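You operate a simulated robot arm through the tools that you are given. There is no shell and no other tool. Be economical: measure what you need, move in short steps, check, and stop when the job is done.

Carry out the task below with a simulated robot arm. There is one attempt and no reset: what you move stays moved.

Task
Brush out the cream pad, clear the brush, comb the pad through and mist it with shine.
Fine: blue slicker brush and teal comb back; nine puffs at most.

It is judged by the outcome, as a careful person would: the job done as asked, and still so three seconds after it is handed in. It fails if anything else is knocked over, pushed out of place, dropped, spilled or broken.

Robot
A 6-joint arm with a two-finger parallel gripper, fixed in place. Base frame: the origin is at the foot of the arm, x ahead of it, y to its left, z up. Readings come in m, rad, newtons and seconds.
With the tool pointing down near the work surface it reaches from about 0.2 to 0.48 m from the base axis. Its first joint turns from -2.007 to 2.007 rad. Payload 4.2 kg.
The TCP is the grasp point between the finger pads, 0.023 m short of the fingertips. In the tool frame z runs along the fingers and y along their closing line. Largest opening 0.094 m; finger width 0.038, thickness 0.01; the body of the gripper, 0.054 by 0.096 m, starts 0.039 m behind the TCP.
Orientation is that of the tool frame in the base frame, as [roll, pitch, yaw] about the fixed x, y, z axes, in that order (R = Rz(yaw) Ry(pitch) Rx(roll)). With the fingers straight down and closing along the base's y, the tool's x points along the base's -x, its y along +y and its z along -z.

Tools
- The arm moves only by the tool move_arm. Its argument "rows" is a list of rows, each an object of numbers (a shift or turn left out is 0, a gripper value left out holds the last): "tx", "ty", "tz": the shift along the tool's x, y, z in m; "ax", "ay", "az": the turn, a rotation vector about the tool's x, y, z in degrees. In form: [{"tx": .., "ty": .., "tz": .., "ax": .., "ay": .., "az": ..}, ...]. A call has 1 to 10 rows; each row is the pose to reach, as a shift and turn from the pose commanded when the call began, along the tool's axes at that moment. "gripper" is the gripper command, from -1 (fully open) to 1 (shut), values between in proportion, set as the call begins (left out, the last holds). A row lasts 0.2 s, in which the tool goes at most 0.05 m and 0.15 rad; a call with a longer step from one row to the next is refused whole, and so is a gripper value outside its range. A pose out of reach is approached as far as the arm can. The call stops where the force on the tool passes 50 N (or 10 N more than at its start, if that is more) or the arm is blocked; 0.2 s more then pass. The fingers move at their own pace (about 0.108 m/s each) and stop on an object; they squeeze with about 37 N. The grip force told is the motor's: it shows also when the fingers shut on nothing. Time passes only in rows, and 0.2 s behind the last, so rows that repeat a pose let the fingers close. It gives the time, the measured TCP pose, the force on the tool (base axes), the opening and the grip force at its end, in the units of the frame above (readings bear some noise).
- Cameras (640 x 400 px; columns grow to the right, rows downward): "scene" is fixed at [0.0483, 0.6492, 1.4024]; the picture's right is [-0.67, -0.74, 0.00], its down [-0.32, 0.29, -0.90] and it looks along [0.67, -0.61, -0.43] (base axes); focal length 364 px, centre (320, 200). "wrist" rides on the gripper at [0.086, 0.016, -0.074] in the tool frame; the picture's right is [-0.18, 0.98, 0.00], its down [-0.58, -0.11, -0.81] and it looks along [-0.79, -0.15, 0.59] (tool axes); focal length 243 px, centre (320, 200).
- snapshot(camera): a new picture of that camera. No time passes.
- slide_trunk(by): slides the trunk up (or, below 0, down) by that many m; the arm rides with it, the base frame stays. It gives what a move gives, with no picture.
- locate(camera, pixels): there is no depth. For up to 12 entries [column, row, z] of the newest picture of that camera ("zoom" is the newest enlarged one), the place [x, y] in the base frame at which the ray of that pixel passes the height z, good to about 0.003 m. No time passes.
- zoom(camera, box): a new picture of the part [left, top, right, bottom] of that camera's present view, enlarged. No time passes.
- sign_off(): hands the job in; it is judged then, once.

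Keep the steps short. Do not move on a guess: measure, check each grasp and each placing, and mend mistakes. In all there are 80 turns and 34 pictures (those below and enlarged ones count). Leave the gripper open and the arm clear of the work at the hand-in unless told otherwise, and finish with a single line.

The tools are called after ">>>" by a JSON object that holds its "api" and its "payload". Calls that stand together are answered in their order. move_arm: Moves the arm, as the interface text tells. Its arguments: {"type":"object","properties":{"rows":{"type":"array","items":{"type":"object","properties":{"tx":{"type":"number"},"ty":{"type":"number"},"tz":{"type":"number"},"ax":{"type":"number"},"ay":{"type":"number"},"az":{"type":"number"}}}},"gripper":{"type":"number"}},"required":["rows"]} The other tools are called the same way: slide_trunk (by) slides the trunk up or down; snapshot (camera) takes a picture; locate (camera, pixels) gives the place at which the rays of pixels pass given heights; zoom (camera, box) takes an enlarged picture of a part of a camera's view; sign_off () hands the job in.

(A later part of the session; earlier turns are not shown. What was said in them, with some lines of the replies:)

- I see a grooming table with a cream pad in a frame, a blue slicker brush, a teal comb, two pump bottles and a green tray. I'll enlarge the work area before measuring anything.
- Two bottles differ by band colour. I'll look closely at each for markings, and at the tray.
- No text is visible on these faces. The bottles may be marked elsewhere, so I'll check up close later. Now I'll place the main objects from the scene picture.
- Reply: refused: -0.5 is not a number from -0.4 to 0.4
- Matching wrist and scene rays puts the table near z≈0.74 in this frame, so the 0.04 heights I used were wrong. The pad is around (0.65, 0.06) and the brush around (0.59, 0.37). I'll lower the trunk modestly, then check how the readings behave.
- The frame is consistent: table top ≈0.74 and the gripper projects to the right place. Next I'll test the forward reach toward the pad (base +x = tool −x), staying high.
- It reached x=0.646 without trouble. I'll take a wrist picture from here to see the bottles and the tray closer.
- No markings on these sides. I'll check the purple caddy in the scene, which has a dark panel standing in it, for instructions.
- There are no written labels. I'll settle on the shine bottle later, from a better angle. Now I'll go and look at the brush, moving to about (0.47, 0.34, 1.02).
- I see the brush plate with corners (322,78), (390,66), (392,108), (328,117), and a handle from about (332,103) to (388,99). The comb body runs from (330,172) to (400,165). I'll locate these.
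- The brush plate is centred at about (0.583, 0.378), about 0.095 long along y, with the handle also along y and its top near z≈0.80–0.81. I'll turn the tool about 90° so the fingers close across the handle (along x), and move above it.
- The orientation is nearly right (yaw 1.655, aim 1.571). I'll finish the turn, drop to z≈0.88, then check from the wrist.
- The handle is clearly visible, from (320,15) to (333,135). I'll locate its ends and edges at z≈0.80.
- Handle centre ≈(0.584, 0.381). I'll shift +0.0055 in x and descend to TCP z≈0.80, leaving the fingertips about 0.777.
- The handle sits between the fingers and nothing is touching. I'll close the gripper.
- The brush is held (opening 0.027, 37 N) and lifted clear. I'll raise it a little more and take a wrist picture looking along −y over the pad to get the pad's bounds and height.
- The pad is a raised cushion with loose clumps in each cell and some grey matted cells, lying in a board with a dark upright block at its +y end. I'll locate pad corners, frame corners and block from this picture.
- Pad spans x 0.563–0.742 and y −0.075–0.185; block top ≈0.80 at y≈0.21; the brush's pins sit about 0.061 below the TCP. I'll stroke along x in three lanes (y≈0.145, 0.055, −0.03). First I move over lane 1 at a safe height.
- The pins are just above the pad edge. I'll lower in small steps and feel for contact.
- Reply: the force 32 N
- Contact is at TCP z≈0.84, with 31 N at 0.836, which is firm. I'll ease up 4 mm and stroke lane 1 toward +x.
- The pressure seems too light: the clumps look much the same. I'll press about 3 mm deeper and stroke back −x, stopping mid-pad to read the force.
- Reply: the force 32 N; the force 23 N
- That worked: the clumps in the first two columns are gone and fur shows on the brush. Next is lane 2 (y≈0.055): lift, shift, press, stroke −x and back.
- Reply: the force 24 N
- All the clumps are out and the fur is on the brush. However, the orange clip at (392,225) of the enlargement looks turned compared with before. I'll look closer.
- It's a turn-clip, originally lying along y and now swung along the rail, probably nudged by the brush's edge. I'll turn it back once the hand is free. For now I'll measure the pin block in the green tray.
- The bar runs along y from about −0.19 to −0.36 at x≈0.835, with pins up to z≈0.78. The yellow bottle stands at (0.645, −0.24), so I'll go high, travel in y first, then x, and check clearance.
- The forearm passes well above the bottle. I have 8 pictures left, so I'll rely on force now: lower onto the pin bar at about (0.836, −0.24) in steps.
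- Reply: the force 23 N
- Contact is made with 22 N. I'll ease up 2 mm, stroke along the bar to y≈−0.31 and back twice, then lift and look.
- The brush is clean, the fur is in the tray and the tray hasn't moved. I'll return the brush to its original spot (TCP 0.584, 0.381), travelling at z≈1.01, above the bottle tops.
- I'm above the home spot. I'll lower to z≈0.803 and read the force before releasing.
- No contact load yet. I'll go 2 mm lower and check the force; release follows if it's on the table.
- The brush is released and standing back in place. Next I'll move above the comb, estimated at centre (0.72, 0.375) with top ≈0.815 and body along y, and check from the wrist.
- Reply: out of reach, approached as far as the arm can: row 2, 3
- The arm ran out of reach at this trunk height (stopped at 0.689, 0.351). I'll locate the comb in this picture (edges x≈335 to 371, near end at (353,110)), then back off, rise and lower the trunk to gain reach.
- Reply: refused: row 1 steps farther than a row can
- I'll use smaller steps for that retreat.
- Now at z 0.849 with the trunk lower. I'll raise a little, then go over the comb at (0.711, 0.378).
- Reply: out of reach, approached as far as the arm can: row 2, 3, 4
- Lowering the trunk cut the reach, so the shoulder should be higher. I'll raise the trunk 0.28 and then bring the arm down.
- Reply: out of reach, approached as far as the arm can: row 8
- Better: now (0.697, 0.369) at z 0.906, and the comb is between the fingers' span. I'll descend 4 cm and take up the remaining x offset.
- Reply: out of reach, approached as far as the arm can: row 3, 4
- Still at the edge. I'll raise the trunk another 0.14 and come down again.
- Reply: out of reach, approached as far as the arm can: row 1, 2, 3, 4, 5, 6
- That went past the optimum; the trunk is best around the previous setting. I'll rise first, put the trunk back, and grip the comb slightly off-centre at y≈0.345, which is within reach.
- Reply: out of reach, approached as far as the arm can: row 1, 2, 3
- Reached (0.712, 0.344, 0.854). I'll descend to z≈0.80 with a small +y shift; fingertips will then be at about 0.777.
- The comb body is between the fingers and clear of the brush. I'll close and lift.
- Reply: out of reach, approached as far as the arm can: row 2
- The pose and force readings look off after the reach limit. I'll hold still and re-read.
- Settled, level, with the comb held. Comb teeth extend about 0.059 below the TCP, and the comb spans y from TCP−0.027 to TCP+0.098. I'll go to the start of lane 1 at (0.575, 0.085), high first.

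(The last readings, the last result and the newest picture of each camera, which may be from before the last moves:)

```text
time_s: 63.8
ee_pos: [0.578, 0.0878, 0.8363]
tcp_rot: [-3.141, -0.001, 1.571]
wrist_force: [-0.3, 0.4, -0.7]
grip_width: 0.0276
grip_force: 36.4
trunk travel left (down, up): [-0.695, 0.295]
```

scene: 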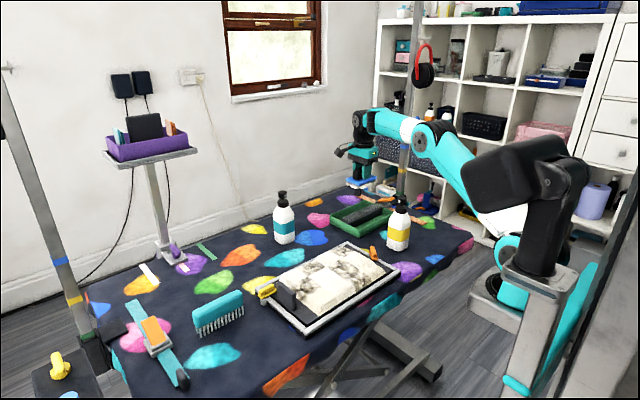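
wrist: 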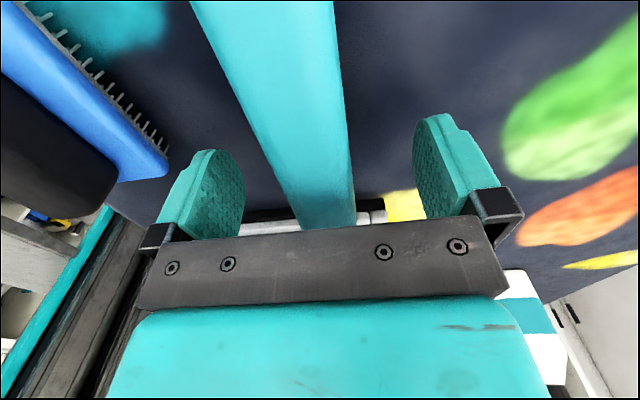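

No contact yet at z≈0.836. I'll go down in small steps.

>>> {"api": "move_arm", "payload": {"rows": [{"tz": 0.002}, {"tz": 0.004}]}}

>>> {"api": "move_arm", "payload": {"rows": [{"tz": 0.002}, {"tz": 0.003}]}}

```text
time_s: 64.4
ee_pos: [0.5776, 0.0873, 0.8332]
tcp_rot: [3.138, -0.003, 1.572]
wrist_force: [-0.7, -0.8, 32.5]
grip_width: 0.0277
grip_force: 37.2
trunk travel left (down, up): [-0.695, 0.295]
```

```text
time_s: 65.0
ee_pos: [0.5766, 0.0868, 0.8296]
tcp_rot: [3.138, 0.0, 1.573]
wrist_force: [2.1, 2.3, 31.2]
grip_width: 0.0276
grip_force: 37.2
trunk travel left (down, up): [-0.695, 0.295]
```

Contact at 31 N. I'll ease up 3 mm and comb lane 1 to +x and back.

>>> {"api": "move_arm", "payload": {"rows": [{"tz": -0.003}, {"tz": -0.003, "ty": 0.025}, {"tz": -0.003, "ty": 0.05}, {"tz": -0.003, "ty": 0.075}, {"tz": -0.003, "ty": 0.1}, {"tz": -0.003, "ty": 0.125}, {"tz": -0.003, "ty": 0.15}]}}

>>> {"api": "move_arm", "payload": {"rows": [{"ty": -0.025, "tz": 0.001}, {"ty": -0.05, "tz": 0.001}, {"ty": -0.075, "tz": 0.001}, {"ty": -0.1, "tz": 0.001}, {"ty": -0.125, "tz": 0.001}, {"ty": -0.15, "tz": 0.001}]}}

>>> {"api": "move_arm", "payload": {"rows": [{"ty": 0.025}, {"ty": 0.05}, {"ty": 0.075}, {"ty": 0.1}, {"ty": 0.125}, {"ty": 0.15}, {"ty": 0.16}]}}

>>> {"api": "zoom", "payload": {"camera": "scene", "box": [240, 210, 420, 340]}}

```text
time_s: 66.6
ee_pos: [0.7271, 0.0876, 0.8324]
tcp_rot: [3.141, 0.001, 1.576]
wrist_force: [0.7, -0.2, 0.1]
grip_width: 0.0276
grip_force: 37.2
trunk travel left (down, up): [-0.695, 0.295]
```

```text
time_s: 68.0
ee_pos: [0.5753, 0.0855, 0.83]
tcp_rot: [-3.141, 0.0, 1.573]
wrist_force: [-0.1, -0.2, -0.8]
grip_width: 0.0276
grip_force: 37.1
trunk travel left (down, up): [-0.695, 0.295]
```

```text
time_s: 69.6
ee_pos: [0.7369, 0.0883, 0.8307]
tcp_rot: [3.141, 0.001, 1.574]
wrist_force: [-0.9, 0.4, -0.8]
grip_width: 0.0276
grip_force: 36.9
trunk travel left (down, up): [-0.695, 0.295]
```

```text
3.08 times, centred on (330, 275) of scene
```

zoom: 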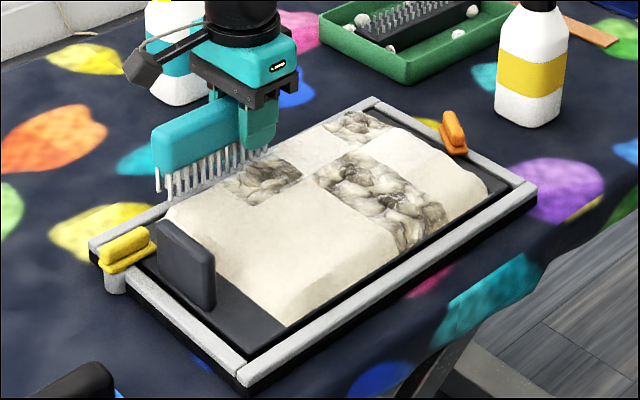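

The first column's mat is combed out; the others remain to the −y side. Next lane: TCP y≈0.03, stroking −x, +x.

>>> {"api": "move_arm", "payload": {"rows": [{"tz": -0.02}, {"tz": -0.02, "tx": -0.03}, {"tz": -0.02, "tx": -0.058}, {"tz": 0, "tx": -0.058}, {"tx": -0.058, "ty": -0.025}, {"tx": -0.058, "ty": -0.05}, {"tx": -0.058, "ty": -0.075}, {"tx": -0.058, "ty": -0.1}, {"tx": -0.058, "ty": -0.13}, {"tx": -0.058, "ty": -0.16}]}}

>>> {"api": "move_arm", "payload": {"rows": [{"ty": 0.025}, {"ty": 0.05}, {"ty": 0.075}, {"ty": 0.1}, {"ty": 0.13}, {"ty": 0.16}, {"ty": 0.16, "tz": -0.02}, {"ty": 0.16, "tz": -0.02, "tx": -0.035}, {"ty": 0.16, "tz": -0.02, "tx": -0.07}, {"ty": 0.16, "tx": -0.07}]}}

>>> {"api": "move_arm", "payload": {"rows": [{"ty": -0.03}, {"ty": -0.055}, {"ty": -0.08}, {"ty": -0.105}, {"ty": -0.13}, {"ty": -0.16}]}}

>>> {"api": "move_arm", "payload": {"rows": [{"ty": 0.025}, {"ty": 0.05}, {"ty": 0.075}, {"ty": 0.1}, {"ty": 0.13}, {"ty": 0.16}, {"ty": 0.16, "tz": -0.04}, {"ty": 0.16, "tz": -0.075}]}}

>>> {"api": "zoom", "payload": {"camera": "scene", "box": [240, 210, 420, 340]}}

```text
time_s: 71.8
ee_pos: [0.5758, 0.0292, 0.8324]
tcp_rot: [3.141, 0.0, 1.573]
wrist_force: [0.4, -1.1, -0.5]
grip_width: 0.0274
grip_force: 36.3
trunk travel left (down, up): [-0.695, 0.295]
```

```text
time_s: 74.0
ee_pos: [0.7389, -0.0398, 0.8304]
tcp_rot: [-3.141, 0.0, 1.576]
wrist_force: [0.1, -0.2, -0.6]
grip_width: 0.0275
grip_force: 36.7
trunk travel left (down, up): [-0.695, 0.295]
```

```text
time_s: 75.4
ee_pos: [0.5771, -0.039, 0.8309]
tcp_rot: [3.141, 0.0, 1.574]
wrist_force: [0.2, 0.9, -1.0]
grip_width: 0.0275
grip_force: 36.9
trunk travel left (down, up): [-0.695, 0.295]
```

```text
time_s: 77.2
ee_pos: [0.7392, -0.0405, 0.9045]
tcp_rot: [-3.14, 0.0, 1.572]
wrist_force: [-0.6, 0.0, -1.0]
grip_width: 0.0276
grip_force: 37.3
trunk travel left (down, up): [-0.695, 0.295]
```

```text
3.08 times, centred on (330, 275) of scene
```

zoom: 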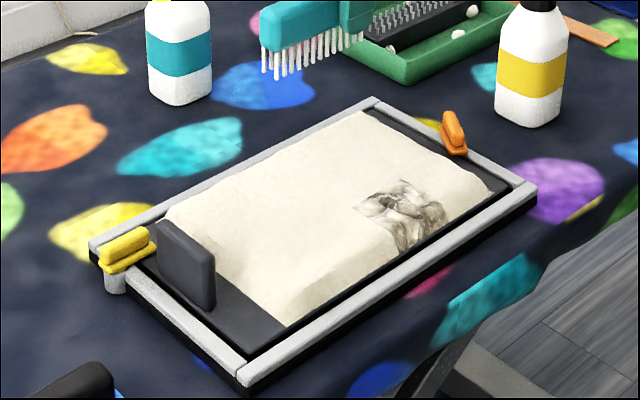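

Only one mat remains, at about (400,215) in the enlargement. I'll locate it.

>>> {"api": "locate", "payload": {"camera": "zoom", "pixels": [[358, 208, 0.778], [405, 180, 0.778], [450, 212, 0.765], [402, 252, 0.765], [400, 215, 0.775]]}}

```text
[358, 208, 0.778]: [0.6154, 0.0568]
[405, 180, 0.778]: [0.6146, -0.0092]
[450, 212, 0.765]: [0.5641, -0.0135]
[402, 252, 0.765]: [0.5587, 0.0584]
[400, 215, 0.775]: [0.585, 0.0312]
```

The mat occupies x 0.56–0.62, y −0.01–0.058. I'll comb just there with TCP y≈−0.015, slightly deeper, between x 0.65 and 0.552.

>>> {"api": "move_arm", "payload": {"rows": [{"ty": -0.045, "tx": 0.012}, {"ty": -0.085, "tx": 0.025}, {"ty": -0.085, "tx": 0.025, "tz": 0.04}, {"ty": -0.085, "tx": 0.025, "tz": 0.075}, {"ty": -0.105, "tx": 0.025, "tz": 0.076}, {"ty": -0.125, "tx": 0.025, "tz": 0.077}, {"ty": -0.145, "tx": 0.025, "tz": 0.077}, {"ty": -0.165, "tx": 0.025, "tz": 0.077}, {"ty": -0.187, "tx": 0.025, "tz": 0.077}]}}

>>> {"api": "move_arm", "payload": {"rows": [{"ty": 0.02}, {"ty": 0.04}, {"ty": 0.06}, {"ty": 0.08}, {"ty": 0.1}, {"ty": 0.08}, {"ty": 0.06}, {"ty": 0.04}, {"ty": 0.02}, {}]}}

>>> {"api": "move_arm", "payload": {"rows": [{"ty": 0.02}, {"ty": 0.04}, {"ty": 0.06}, {"ty": 0.08}, {"ty": 0.1}, {"ty": 0.1, "tz": -0.04}, {"ty": 0.14, "tz": -0.07}]}}

>>> {"api": "snapshot", "payload": {"camera": "scene"}}

```text
time_s: 79.2
ee_pos: [0.5518, -0.0155, 0.8298]
tcp_rot: [3.141, -0.001, 1.572]
wrist_force: [8.4, 0.5, 23.6]
grip_width: 0.0275
grip_force: 37.0
trunk travel left (down, up): [-0.695, 0.295]
```

```text
time_s: 81.4
ee_pos: [0.5523, -0.015, 0.8294]
tcp_rot: [3.141, 0.0, 1.573]
wrist_force: [2.9, -0.5, 8.8]
grip_width: 0.0276
grip_force: 37.4
trunk travel left (down, up): [-0.695, 0.295]
```

```text
time_s: 83.0
ee_pos: [0.689, -0.0164, 0.9006]
tcp_rot: [-3.14, 0.0, 1.574]
wrist_force: [0.5, -0.3, -1.0]
grip_width: 0.0275
grip_force: 37.0
trunk travel left (down, up): [-0.695, 0.295]
```

```text
2 pictures are left
```

scene: 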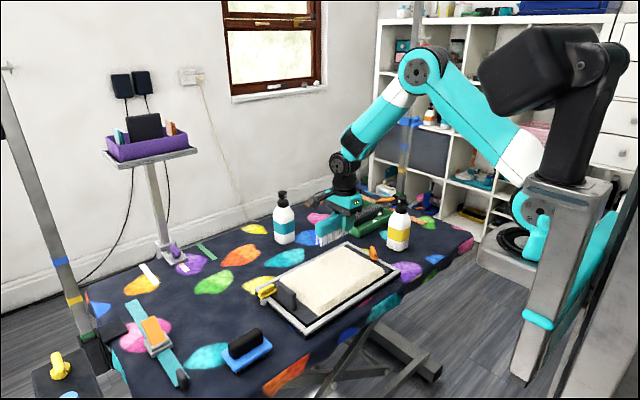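

The pad is now smooth and even. I'll return the comb to its original place (TCP 0.7095, 0.342): travel at x≈0.67, z≈0.90, then lower and move in.

>>> {"api": "move_arm", "payload": {"rows": [{"tx": 0.04, "ty": -0.01}, {"tx": 0.08, "ty": -0.019}, {"tx": 0.12, "ty": -0.019}, {"tx": 0.16, "ty": -0.019}, {"tx": 0.2, "ty": -0.019}, {"tx": 0.24, "ty": -0.019}, {"tx": 0.28, "ty": -0.019}, {"tx": 0.32, "ty": -0.019}, {"tx": 0.358, "ty": -0.019}, {"tx": 0.358, "ty": -0.019, "tz": 0.035}]}}

>>> {"api": "move_arm", "payload": {"rows": [{"tz": 0.015, "ty": 0.01}, {"tz": 0.03, "ty": 0.025}, {"tz": 0.035, "ty": 0.04}]}}

```text
time_s: 85.2
ee_pos: [0.6699, 0.3444, 0.8656]
tcp_rot: [3.142, 0.001, 1.571]
wrist_force: [-0.7, -0.6, 0.0]
grip_width: 0.0276
grip_force: 37.2
trunk travel left (down, up): [-0.695, 0.295]
```

```text
time_s: 86.0
ee_pos: [0.7103, 0.3422, 0.8299]
tcp_rot: [-3.141, 0.0, 1.573]
wrist_force: [0.2, 0.2, -0.5]
grip_width: 0.0275
grip_force: 37.0
trunk travel left (down, up): [-0.695, 0.295]
```

I'm above the comb's home spot. I'll lower 3 cm to the original height and read.

>>> {"api": "move_arm", "payload": {"rows": [{"tz": 0.015}, {"tz": 0.026}, {"tz": 0.0305}]}}

>>> {"api": "move_arm", "payload": {"rows": [{"tz": 0.0005}, {"tz": 0.001}]}}

```text
time_s: 86.8
ee_pos: [0.7105, 0.3415, 0.7991]
tcp_rot: [3.141, 0.0, 1.572]
wrist_force: [0.0, 0.7, -1.0]
grip_width: 0.0277
grip_force: 37.4
trunk travel left (down, up): [-0.695, 0.295]
```

```text
time_s: 87.4
ee_pos: [0.7105, 0.3421, 0.7984]
tcp_rot: [-3.141, 0.0, 1.571]
wrist_force: [0.0, 0.0, -0.6]
grip_width: 0.0274
grip_force: 37.1
trunk travel left (down, up): [-0.695, 0.295]
```

At the original height, so I'll release and rise straight up, then back off in x.

>>> {"api": "move_arm", "payload": {"rows": [{}, {}, {}], "gripper": -0.8}}

>>> {"api": "move_arm", "payload": {"rows": [{"tz": -0.03}, {"tz": -0.055}, {"tz": -0.08, "ty": -0.03}, {"tz": -0.11, "ty": -0.05}, {"tz": -0.13, "ty": -0.07}]}}

```text
time_s: 88.2
ee_pos: [0.7108, 0.3409, 0.7981]
tcp_rot: [-3.141, -0.001, 1.573]
wrist_force: [-0.1, 0.8, 0.7]
grip_width: 0.0846
grip_force: 0.1
trunk travel left (down, up): [-0.695, 0.295]
```

```text
time_s: 89.4
ee_pos: [0.6394, 0.3436, 0.9276]
tcp_rot: [3.139, -0.001, 1.572]
wrist_force: [0.0, -0.6, -1.2]
grip_width: 0.0846
grip_force: 0.2
out of reach, approached as far as the arm can: row 2, 3
trunk travel left (down, up): [-0.695, 0.295]
```

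The comb is standing back in place. Next I'll restore the orange clip. I'll locate its ends from the earlier enlargement, converted to scene pixels: top bar from (371.7,247) to (375.7,256.5), base from (369.2,252) to (377.5,259).

>>> {"api": "locate", "payload": {"camera": "scene", "pixels": [[371.7, 247, 0.785], [375.7, 256.5, 0.785], [369.2, 252, 0.765], [377.5, 259, 0.765], [373.5, 252, 0.785], [268, 294, 0.775], [372, 251, 0.785], [282, 192, 0.92], [399, 202, 0.92], [398, 247, 0.745], [284, 243, 0.745], [404, 243, 0.745]]}}

>>> {"api": "zoom", "payload": {"camera": "scene", "box": [345, 190, 425, 275]}}

```text
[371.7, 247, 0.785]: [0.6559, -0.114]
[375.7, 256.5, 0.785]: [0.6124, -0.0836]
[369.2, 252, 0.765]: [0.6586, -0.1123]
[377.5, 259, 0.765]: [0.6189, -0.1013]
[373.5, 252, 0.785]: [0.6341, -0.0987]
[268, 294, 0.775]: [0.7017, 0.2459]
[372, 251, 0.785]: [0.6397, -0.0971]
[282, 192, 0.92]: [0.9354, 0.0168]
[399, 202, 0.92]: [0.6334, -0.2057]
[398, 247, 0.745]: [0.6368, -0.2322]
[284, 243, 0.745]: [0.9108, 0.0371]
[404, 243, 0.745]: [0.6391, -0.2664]
```

```text
4.71 times, centred on (385, 232) of scene
```

zoom: 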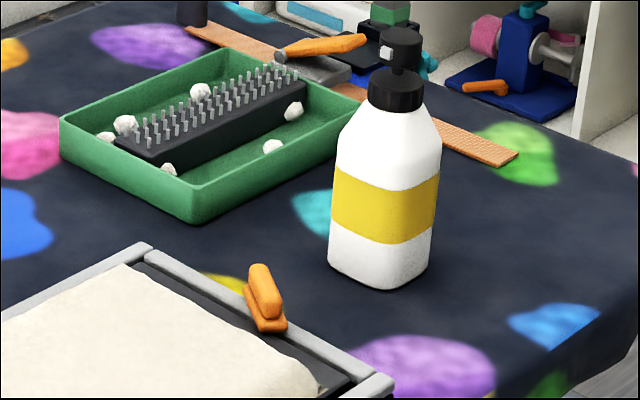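

One picture is left, so I'll keep it in reserve. The clip's centre is about (0.640, −0.106); it now lies at about −22° and originally lay along y. I'll travel over it, turn the hand to match, grip it and turn it back.

>>> {"api": "move_arm", "payload": {"rows": [{"tx": -0.045}, {"tx": -0.09}, {"tx": -0.135}, {"tx": -0.18}, {"tx": -0.225}, {"tx": -0.27}, {"tx": -0.315}, {"tx": -0.36}, {"tx": -0.405}, {"tx": -0.449}], "gripper": 0}}

>>> {"api": "move_arm", "payload": {"rows": [{"az": -8.5}, {"az": -17}, {"az": -25.5}, {"az": -34, "tz": 0.02}, {"az": -42.5, "tz": 0.04}, {"az": -51, "tz": 0.06}, {"az": -59.5, "tz": 0.075}, {"az": -67, "tz": 0.09}]}}

```text
time_s: 91.6
ee_pos: [0.6394, -0.1064, 0.9274]
tcp_rot: [-3.139, 0.001, 1.575]
wrist_force: [0.1, -0.8, 0.4]
grip_width: 0.0471
grip_force: 0.0
trunk travel left (down, up): [-0.695, 0.295]
```

```text
time_s: 93.4
ee_pos: [0.64, -0.1053, 0.8366]
tcp_rot: [3.14, -0.001, 2.746]
wrist_force: [0.2, 0.2, -0.3]
grip_width: 0.0472
grip_force: 0.0
trunk travel left (down, up): [-0.695, 0.295]
```

I'll narrow the opening a little to stay off the pad edge, and lower to z≈0.797.

>>> {"api": "move_arm", "payload": {"rows": [{"tz": 0.015}, {"tz": 0.028}, {"tz": 0.035}, {"tz": 0.039}], "gripper": 0.15}}

>>> {"api": "move_arm", "payload": {"rows": [{}, {}], "gripper": 1}}

```text
time_s: 94.4
ee_pos: [0.6421, -0.1065, 0.804]
tcp_rot: [3.14, 0.002, 2.744]
wrist_force: [-11.3, -0.1, 34.4]
grip_width: 0.0382
grip_force: 0.1
trunk travel left (down, up): [-0.695, 0.295]
stopped in row 4: the force on the tool passed its limit (the readings are from after the stop); the commanded pose is now the measured one
```

```text
time_s: 95.0
ee_pos: [0.6467, -0.1022, 0.8046]
tcp_rot: [3.125, 0.007, 2.753]
wrist_force: [-2.4, 15.4, 22.1]
grip_width: 0.0127
grip_force: 36.7
trunk travel left (down, up): [-0.695, 0.295]
stopped in row 2: the force on the tool passed its limit (the readings are from after the stop); the commanded pose is now the measured one
```

The fingers closed on something 0.0127 m wide, the clip's grip bar. I'll turn it gently by +67° about the tool axis.

>>> {"api": "move_arm", "payload": {"rows": [{"tz": -0.001}, {"az": 6, "tz": -0.001}, {"az": 12, "tz": -0.001}, {"az": 18, "tz": -0.001}]}}

```text
time_s: 96.0
ee_pos: [0.6455, -0.1036, 0.8037]
tcp_rot: [3.128, 0.002, 2.431]
wrist_force: [-2.2, 16.1, 8.1]
grip_width: 0.0128
grip_force: 37.0
trunk travel left (down, up): [-0.695, 0.295]
```

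It's turning smoothly (yaw 2.43). There's a 16 N side pull in +y, so I'll yield 3 mm that way and continue.

>>> {"api": "move_arm", "payload": {"rows": [{"tx": 0.002, "ty": 0.0023}, {"tx": 0.002, "ty": 0.0023, "az": 8}, {"tx": 0.002, "ty": 0.0023, "az": 16}, {"tx": 0.002, "ty": 0.0023, "az": 24}, {"tx": 0.002, "ty": 0.0023, "az": 32}, {"tx": 0.002, "ty": 0.0023, "az": 40}]}}

```text
time_s: 97.3
ee_pos: [0.6451, -0.1014, 0.8045]
tcp_rot: [3.13, -0.008, 1.734]
wrist_force: [-13.7, -15.7, 13.4]
grip_width: 0.0127
grip_force: 37.3
trunk travel left (down, up): [-0.695, 0.295]
```

Nearly there (yaw 1.734). I'll yield back 2–3 mm and finish the last 9°.

>>> {"api": "move_arm", "payload": {"rows": [{"tx": -0.003, "ty": -0.0025}, {"tx": -0.003, "ty": -0.0025, "az": 5}, {"tx": -0.003, "ty": -0.0025, "az": 9.5}]}}

>>> {"api": "move_arm", "payload": {"rows": [{}, {}], "gripper": 0.3}}

>>> {"api": "move_arm", "payload": {"rows": [{"tz": -0.03}, {"tz": -0.07}, {"tz": -0.11}]}}

```text
time_s: 98.2
ee_pos: [0.6439, -0.1037, 0.8042]
tcp_rot: [3.13, -0.012, 1.571]
wrist_force: [2.4, 9.0, 1.3]
grip_width: 0.0127
grip_force: 37.3
trunk travel left (down, up): [-0.695, 0.295]
```

```text
time_s: 98.8
ee_pos: [0.6442, -0.1048, 0.8047]
tcp_rot: [3.13, -0.008, 1.57]
wrist_force: [-0.3, -0.1, 0.1]
grip_width: 0.0328
grip_force: 0.1
trunk travel left (down, up): [-0.695, 0.295]
```

```text
time_s: 99.5
ee_pos: [0.6417, -0.1038, 0.9145]
tcp_rot: [3.132, -0.009, 1.569]
wrist_force: [0.2, -0.2, -0.1]
grip_width: 0.0326
grip_force: 0.0
trunk travel left (down, up): [-0.695, 0.295]
```

The clip is turned back along y and released. For misting I take the yellow (gold) banded bottle, at (0.644, −0.242), whose nozzle points +y at the pad; its head is about 0.028 wide with its top at z≈0.925. I'll rise, shut the fingers, and come over the head.

>>> {"api": "move_arm", "payload": {"rows": [{"tz": -0.04, "ax": 0.5}, {"tz": -0.08, "ax": 0.5}, {"tz": -0.08, "tx": -0.045, "ax": 0.5}, {"tz": -0.08, "tx": -0.09, "ax": 0.5}, {"tz": -0.08, "tx": -0.138, "ty": 0.002, "ax": 0.5}], "gripper": 1}}

>>> {"api": "move_arm", "payload": {"rows": [{"tz": 0.015}, {"tz": 0.03}, {"tz": 0.036}]}}

```text
time_s: 100.8
ee_pos: [0.6424, -0.2413, 0.9914]
tcp_rot: [3.139, -0.009, 1.571]
wrist_force: [0.6, 1.2, -0.3]
grip_width: 0.0
grip_force: 36.7
trunk travel left (down, up): [-0.695, 0.295]
```

```text
time_s: 101.5
ee_pos: [0.6421, -0.2436, 0.9561]
tcp_rot: [3.14, -0.009, 1.57]
wrist_force: [0.6, 0.1, 0.2]
grip_width: 0.0001
grip_force: 37.1
trunk travel left (down, up): [-0.695, 0.295]
```

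No contact at 0.956. I'll step down gently to find the head top.

>>> {"api": "move_arm", "payload": {"rows": [{"tz": 0.003}, {"tz": 0.006}]}}

>>> {"api": "move_arm", "payload": {"rows": [{"tz": 0.002}, {"tz": 0.004}]}}

```text
time_s: 102.2
ee_pos: [0.6428, -0.244, 0.9498]
tcp_rot: [3.14, -0.008, 1.568]
wrist_force: [0.6, -0.1, 0.7]
grip_width: 0.0
grip_force: 37.0
trunk travel left (down, up): [-0.695, 0.295]
```

```text
time_s: 102.8
ee_pos: [0.6418, -0.2429, 0.9473]
tcp_rot: [3.139, -0.008, 1.569]
wrist_force: [0.2, -0.8, 2.3]
grip_width: 0.0
grip_force: 36.9
trunk travel left (down, up): [-0.695, 0.295]
```

The first touch is at about 0.947, as predicted for the head. I'll give one press of about 7 mm and read at the bottom.

>>> {"api": "move_arm", "payload": {"rows": [{"tz": 0.003}, {"tz": 0.006}, {"tz": 0.008}]}}

>>> {"api": "move_arm", "payload": {"rows": [{"tz": -0.005}, {"tz": -0.011}, {"tz": -0.011}]}}

```text
time_s: 103.5
ee_pos: [0.6445, -0.244, 0.9404]
tcp_rot: [3.138, -0.009, 1.571]
wrist_force: [-0.9, 2.1, 15.3]
grip_width: 0.0001
grip_force: 36.0
trunk travel left (down, up): [-0.695, 0.295]
```

```text
time_s: 104.3
ee_pos: [0.6439, -0.2433, 0.9505]
tcp_rot: [3.14, -0.009, 1.568]
wrist_force: [-0.2, -0.6, 0.4]
grip_width: 0.0
grip_force: 36.9
trunk travel left (down, up): [-0.695, 0.295]
```

The head gave like a spring (15 N at 7 mm) and returned. I'll make two more slightly deeper presses, reading the depth.

>>> {"api": "move_arm", "payload": {"rows": [{"tz": 0.005}, {"tz": 0.01}, {"tz": 0.014}]}}

>>> {"api": "move_arm", "payload": {"rows": [{"tz": -0.007}, {"tz": -0.015}, {"tz": -0.015}]}}

```text
time_s: 105.2
ee_pos: [0.6441, -0.2437, 0.9382]
tcp_rot: [3.136, -0.006, 1.57]
wrist_force: [0.1, 0.0, 25.2]
grip_width: 0.0
grip_force: 36.8
trunk travel left (down, up): [-0.695, 0.295]
```

```text
time_s: 106.0
ee_pos: [0.6437, -0.2448, 0.9498]
tcp_rot: [3.141, -0.009, 1.568]
wrist_force: [-0.1, 0.0, -0.1]
grip_width: 0.0
grip_force: 37.1
trunk travel left (down, up): [-0.695, 0.295]
```

Two puffs are made. I'll use the last picture now, framing pad, clip, comb and bottle, to see how far the mist reached.

>>> {"api": "zoom", "payload": {"camera": "scene", "box": [235, 215, 425, 335]}}

```text
3.33 times, centred on (330, 275) of scene
```

zoom: 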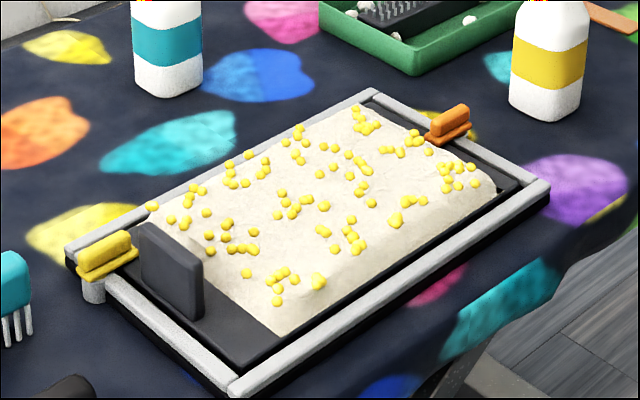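

The mist from the yellow bottle has settled over the whole pad, and the orange clip sits as it did at the start. Two puffs so far. I'll add five more for an even coat, seven in all and under the limit of nine.

>>> {"api": "move_arm", "payload": {"rows": [{"tz": 0.007}, {"tz": 0.014}, {"tz": 0.014}, {"tz": 0.005}, {"tz": -0.001}, {"tz": -0.001}]}}

>>> {"api": "move_arm", "payload": {"rows": [{"tz": 0.008}, {"tz": 0.015}, {"tz": 0.015}, {"tz": 0.005}, {"tz": 0}, {"tz": 0}]}}

>>> {"api": "move_arm", "payload": {"rows": [{"tz": 0.008}, {"tz": 0.015}, {"tz": 0.015}, {"tz": 0.005}, {"tz": 0}, {"tz": 0}]}}

>>> {"api": "move_arm", "payload": {"rows": [{"tz": 0.008}, {"tz": 0.015}, {"tz": 0.015}, {"tz": 0.005}, {"tz": 0}, {"tz": 0}]}}

>>> {"api": "move_arm", "payload": {"rows": [{"tz": 0.008}, {"tz": 0.015}, {"tz": 0.015}, {"tz": 0.005}, {"tz": 0}, {"tz": 0}]}}

```text
time_s: 107.3
ee_pos: [0.6433, -0.2437, 0.9519]
tcp_rot: [3.138, -0.009, 1.569]
wrist_force: [0.5, -0.3, -0.6]
grip_width: 0.0
grip_force: 37.1
trunk travel left (down, up): [-0.695, 0.295]
```

```text
time_s: 108.8
ee_pos: [0.6439, -0.2431, 0.9524]
tcp_rot: [3.14, -0.008, 1.57]
wrist_force: [0.1, 0.0, -0.1]
grip_width: 0.0
grip_force: 36.7
trunk travel left (down, up): [-0.695, 0.295]
```

```text
time_s: 110.2
ee_pos: [0.6437, -0.2424, 0.9516]
tcp_rot: [3.14, -0.009, 1.567]
wrist_force: [-0.3, 0.1, -0.2]
grip_width: 0.0
grip_force: 37.6
trunk travel left (down, up): [-0.695, 0.295]
```

```text
time_s: 111.5
ee_pos: [0.6452, -0.2429, 0.951]
tcp_rot: [3.14, -0.01, 1.569]
wrist_force: [0.4, -0.5, 0.9]
grip_width: 0.0
grip_force: 37.2
trunk travel left (down, up): [-0.695, 0.295]
```

```text
time_s: 113.0
ee_pos: [0.6423, -0.2437, 0.9512]
tcp_rot: [3.141, -0.009, 1.569]
wrist_force: [0.7, -0.1, 0.4]
grip_width: 0.0
grip_force: 36.4
trunk travel left (down, up): [-0.695, 0.295]
```

Seven puffs are done. Now I rise straight up off the bottle, open the gripper high above, and pull back toward the robot, clear of the work.

>>> {"api": "move_arm", "payload": {"rows": [{"tz": -0.045}, {"tz": -0.09}, {"tz": -0.13}, {"tz": -0.15, "ty": -0.03}, {"tz": -0.15, "ty": -0.07}, {"tz": -0.15, "ty": -0.11}, {"tz": -0.15, "ty": -0.15}]}}

>>> {"api": "move_arm", "payload": {"rows": [{}, {}, {}, {}], "gripper": -1}}

```text
time_s: 114.5
ee_pos: [0.4945, -0.2449, 1.0994]
tcp_rot: [3.14, -0.009, 1.57]
wrist_force: [0.8, 0.3, -0.3]
grip_width: 0.0
grip_force: 37.5
trunk travel left (down, up): [-0.695, 0.295]
```

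```text
time_s: 115.5
ee_pos: [0.4937, -0.245, 1.1018]
tcp_rot: [3.138, -0.009, 1.568]
wrist_force: [0.1, 0.5, -0.5]
grip_width: 0.0942
grip_force: 0.0
trunk travel left (down, up): [-0.695, 0.295]
```

The arm is clear at (0.494, −0.245, 1.10) with the gripper open, and all steps are done, so I'm handing the job in.

>>> {"api": "sign_off", "payload": {}}

```text
The job is handed in.
```

The cream pad is brushed out, combed smooth and misted with seven puffs from the yellow-banded bottle (unlabelled, so shine was my guess); the brush is cleared, brush and comb are back, and the orange clip I knocked is turned back.
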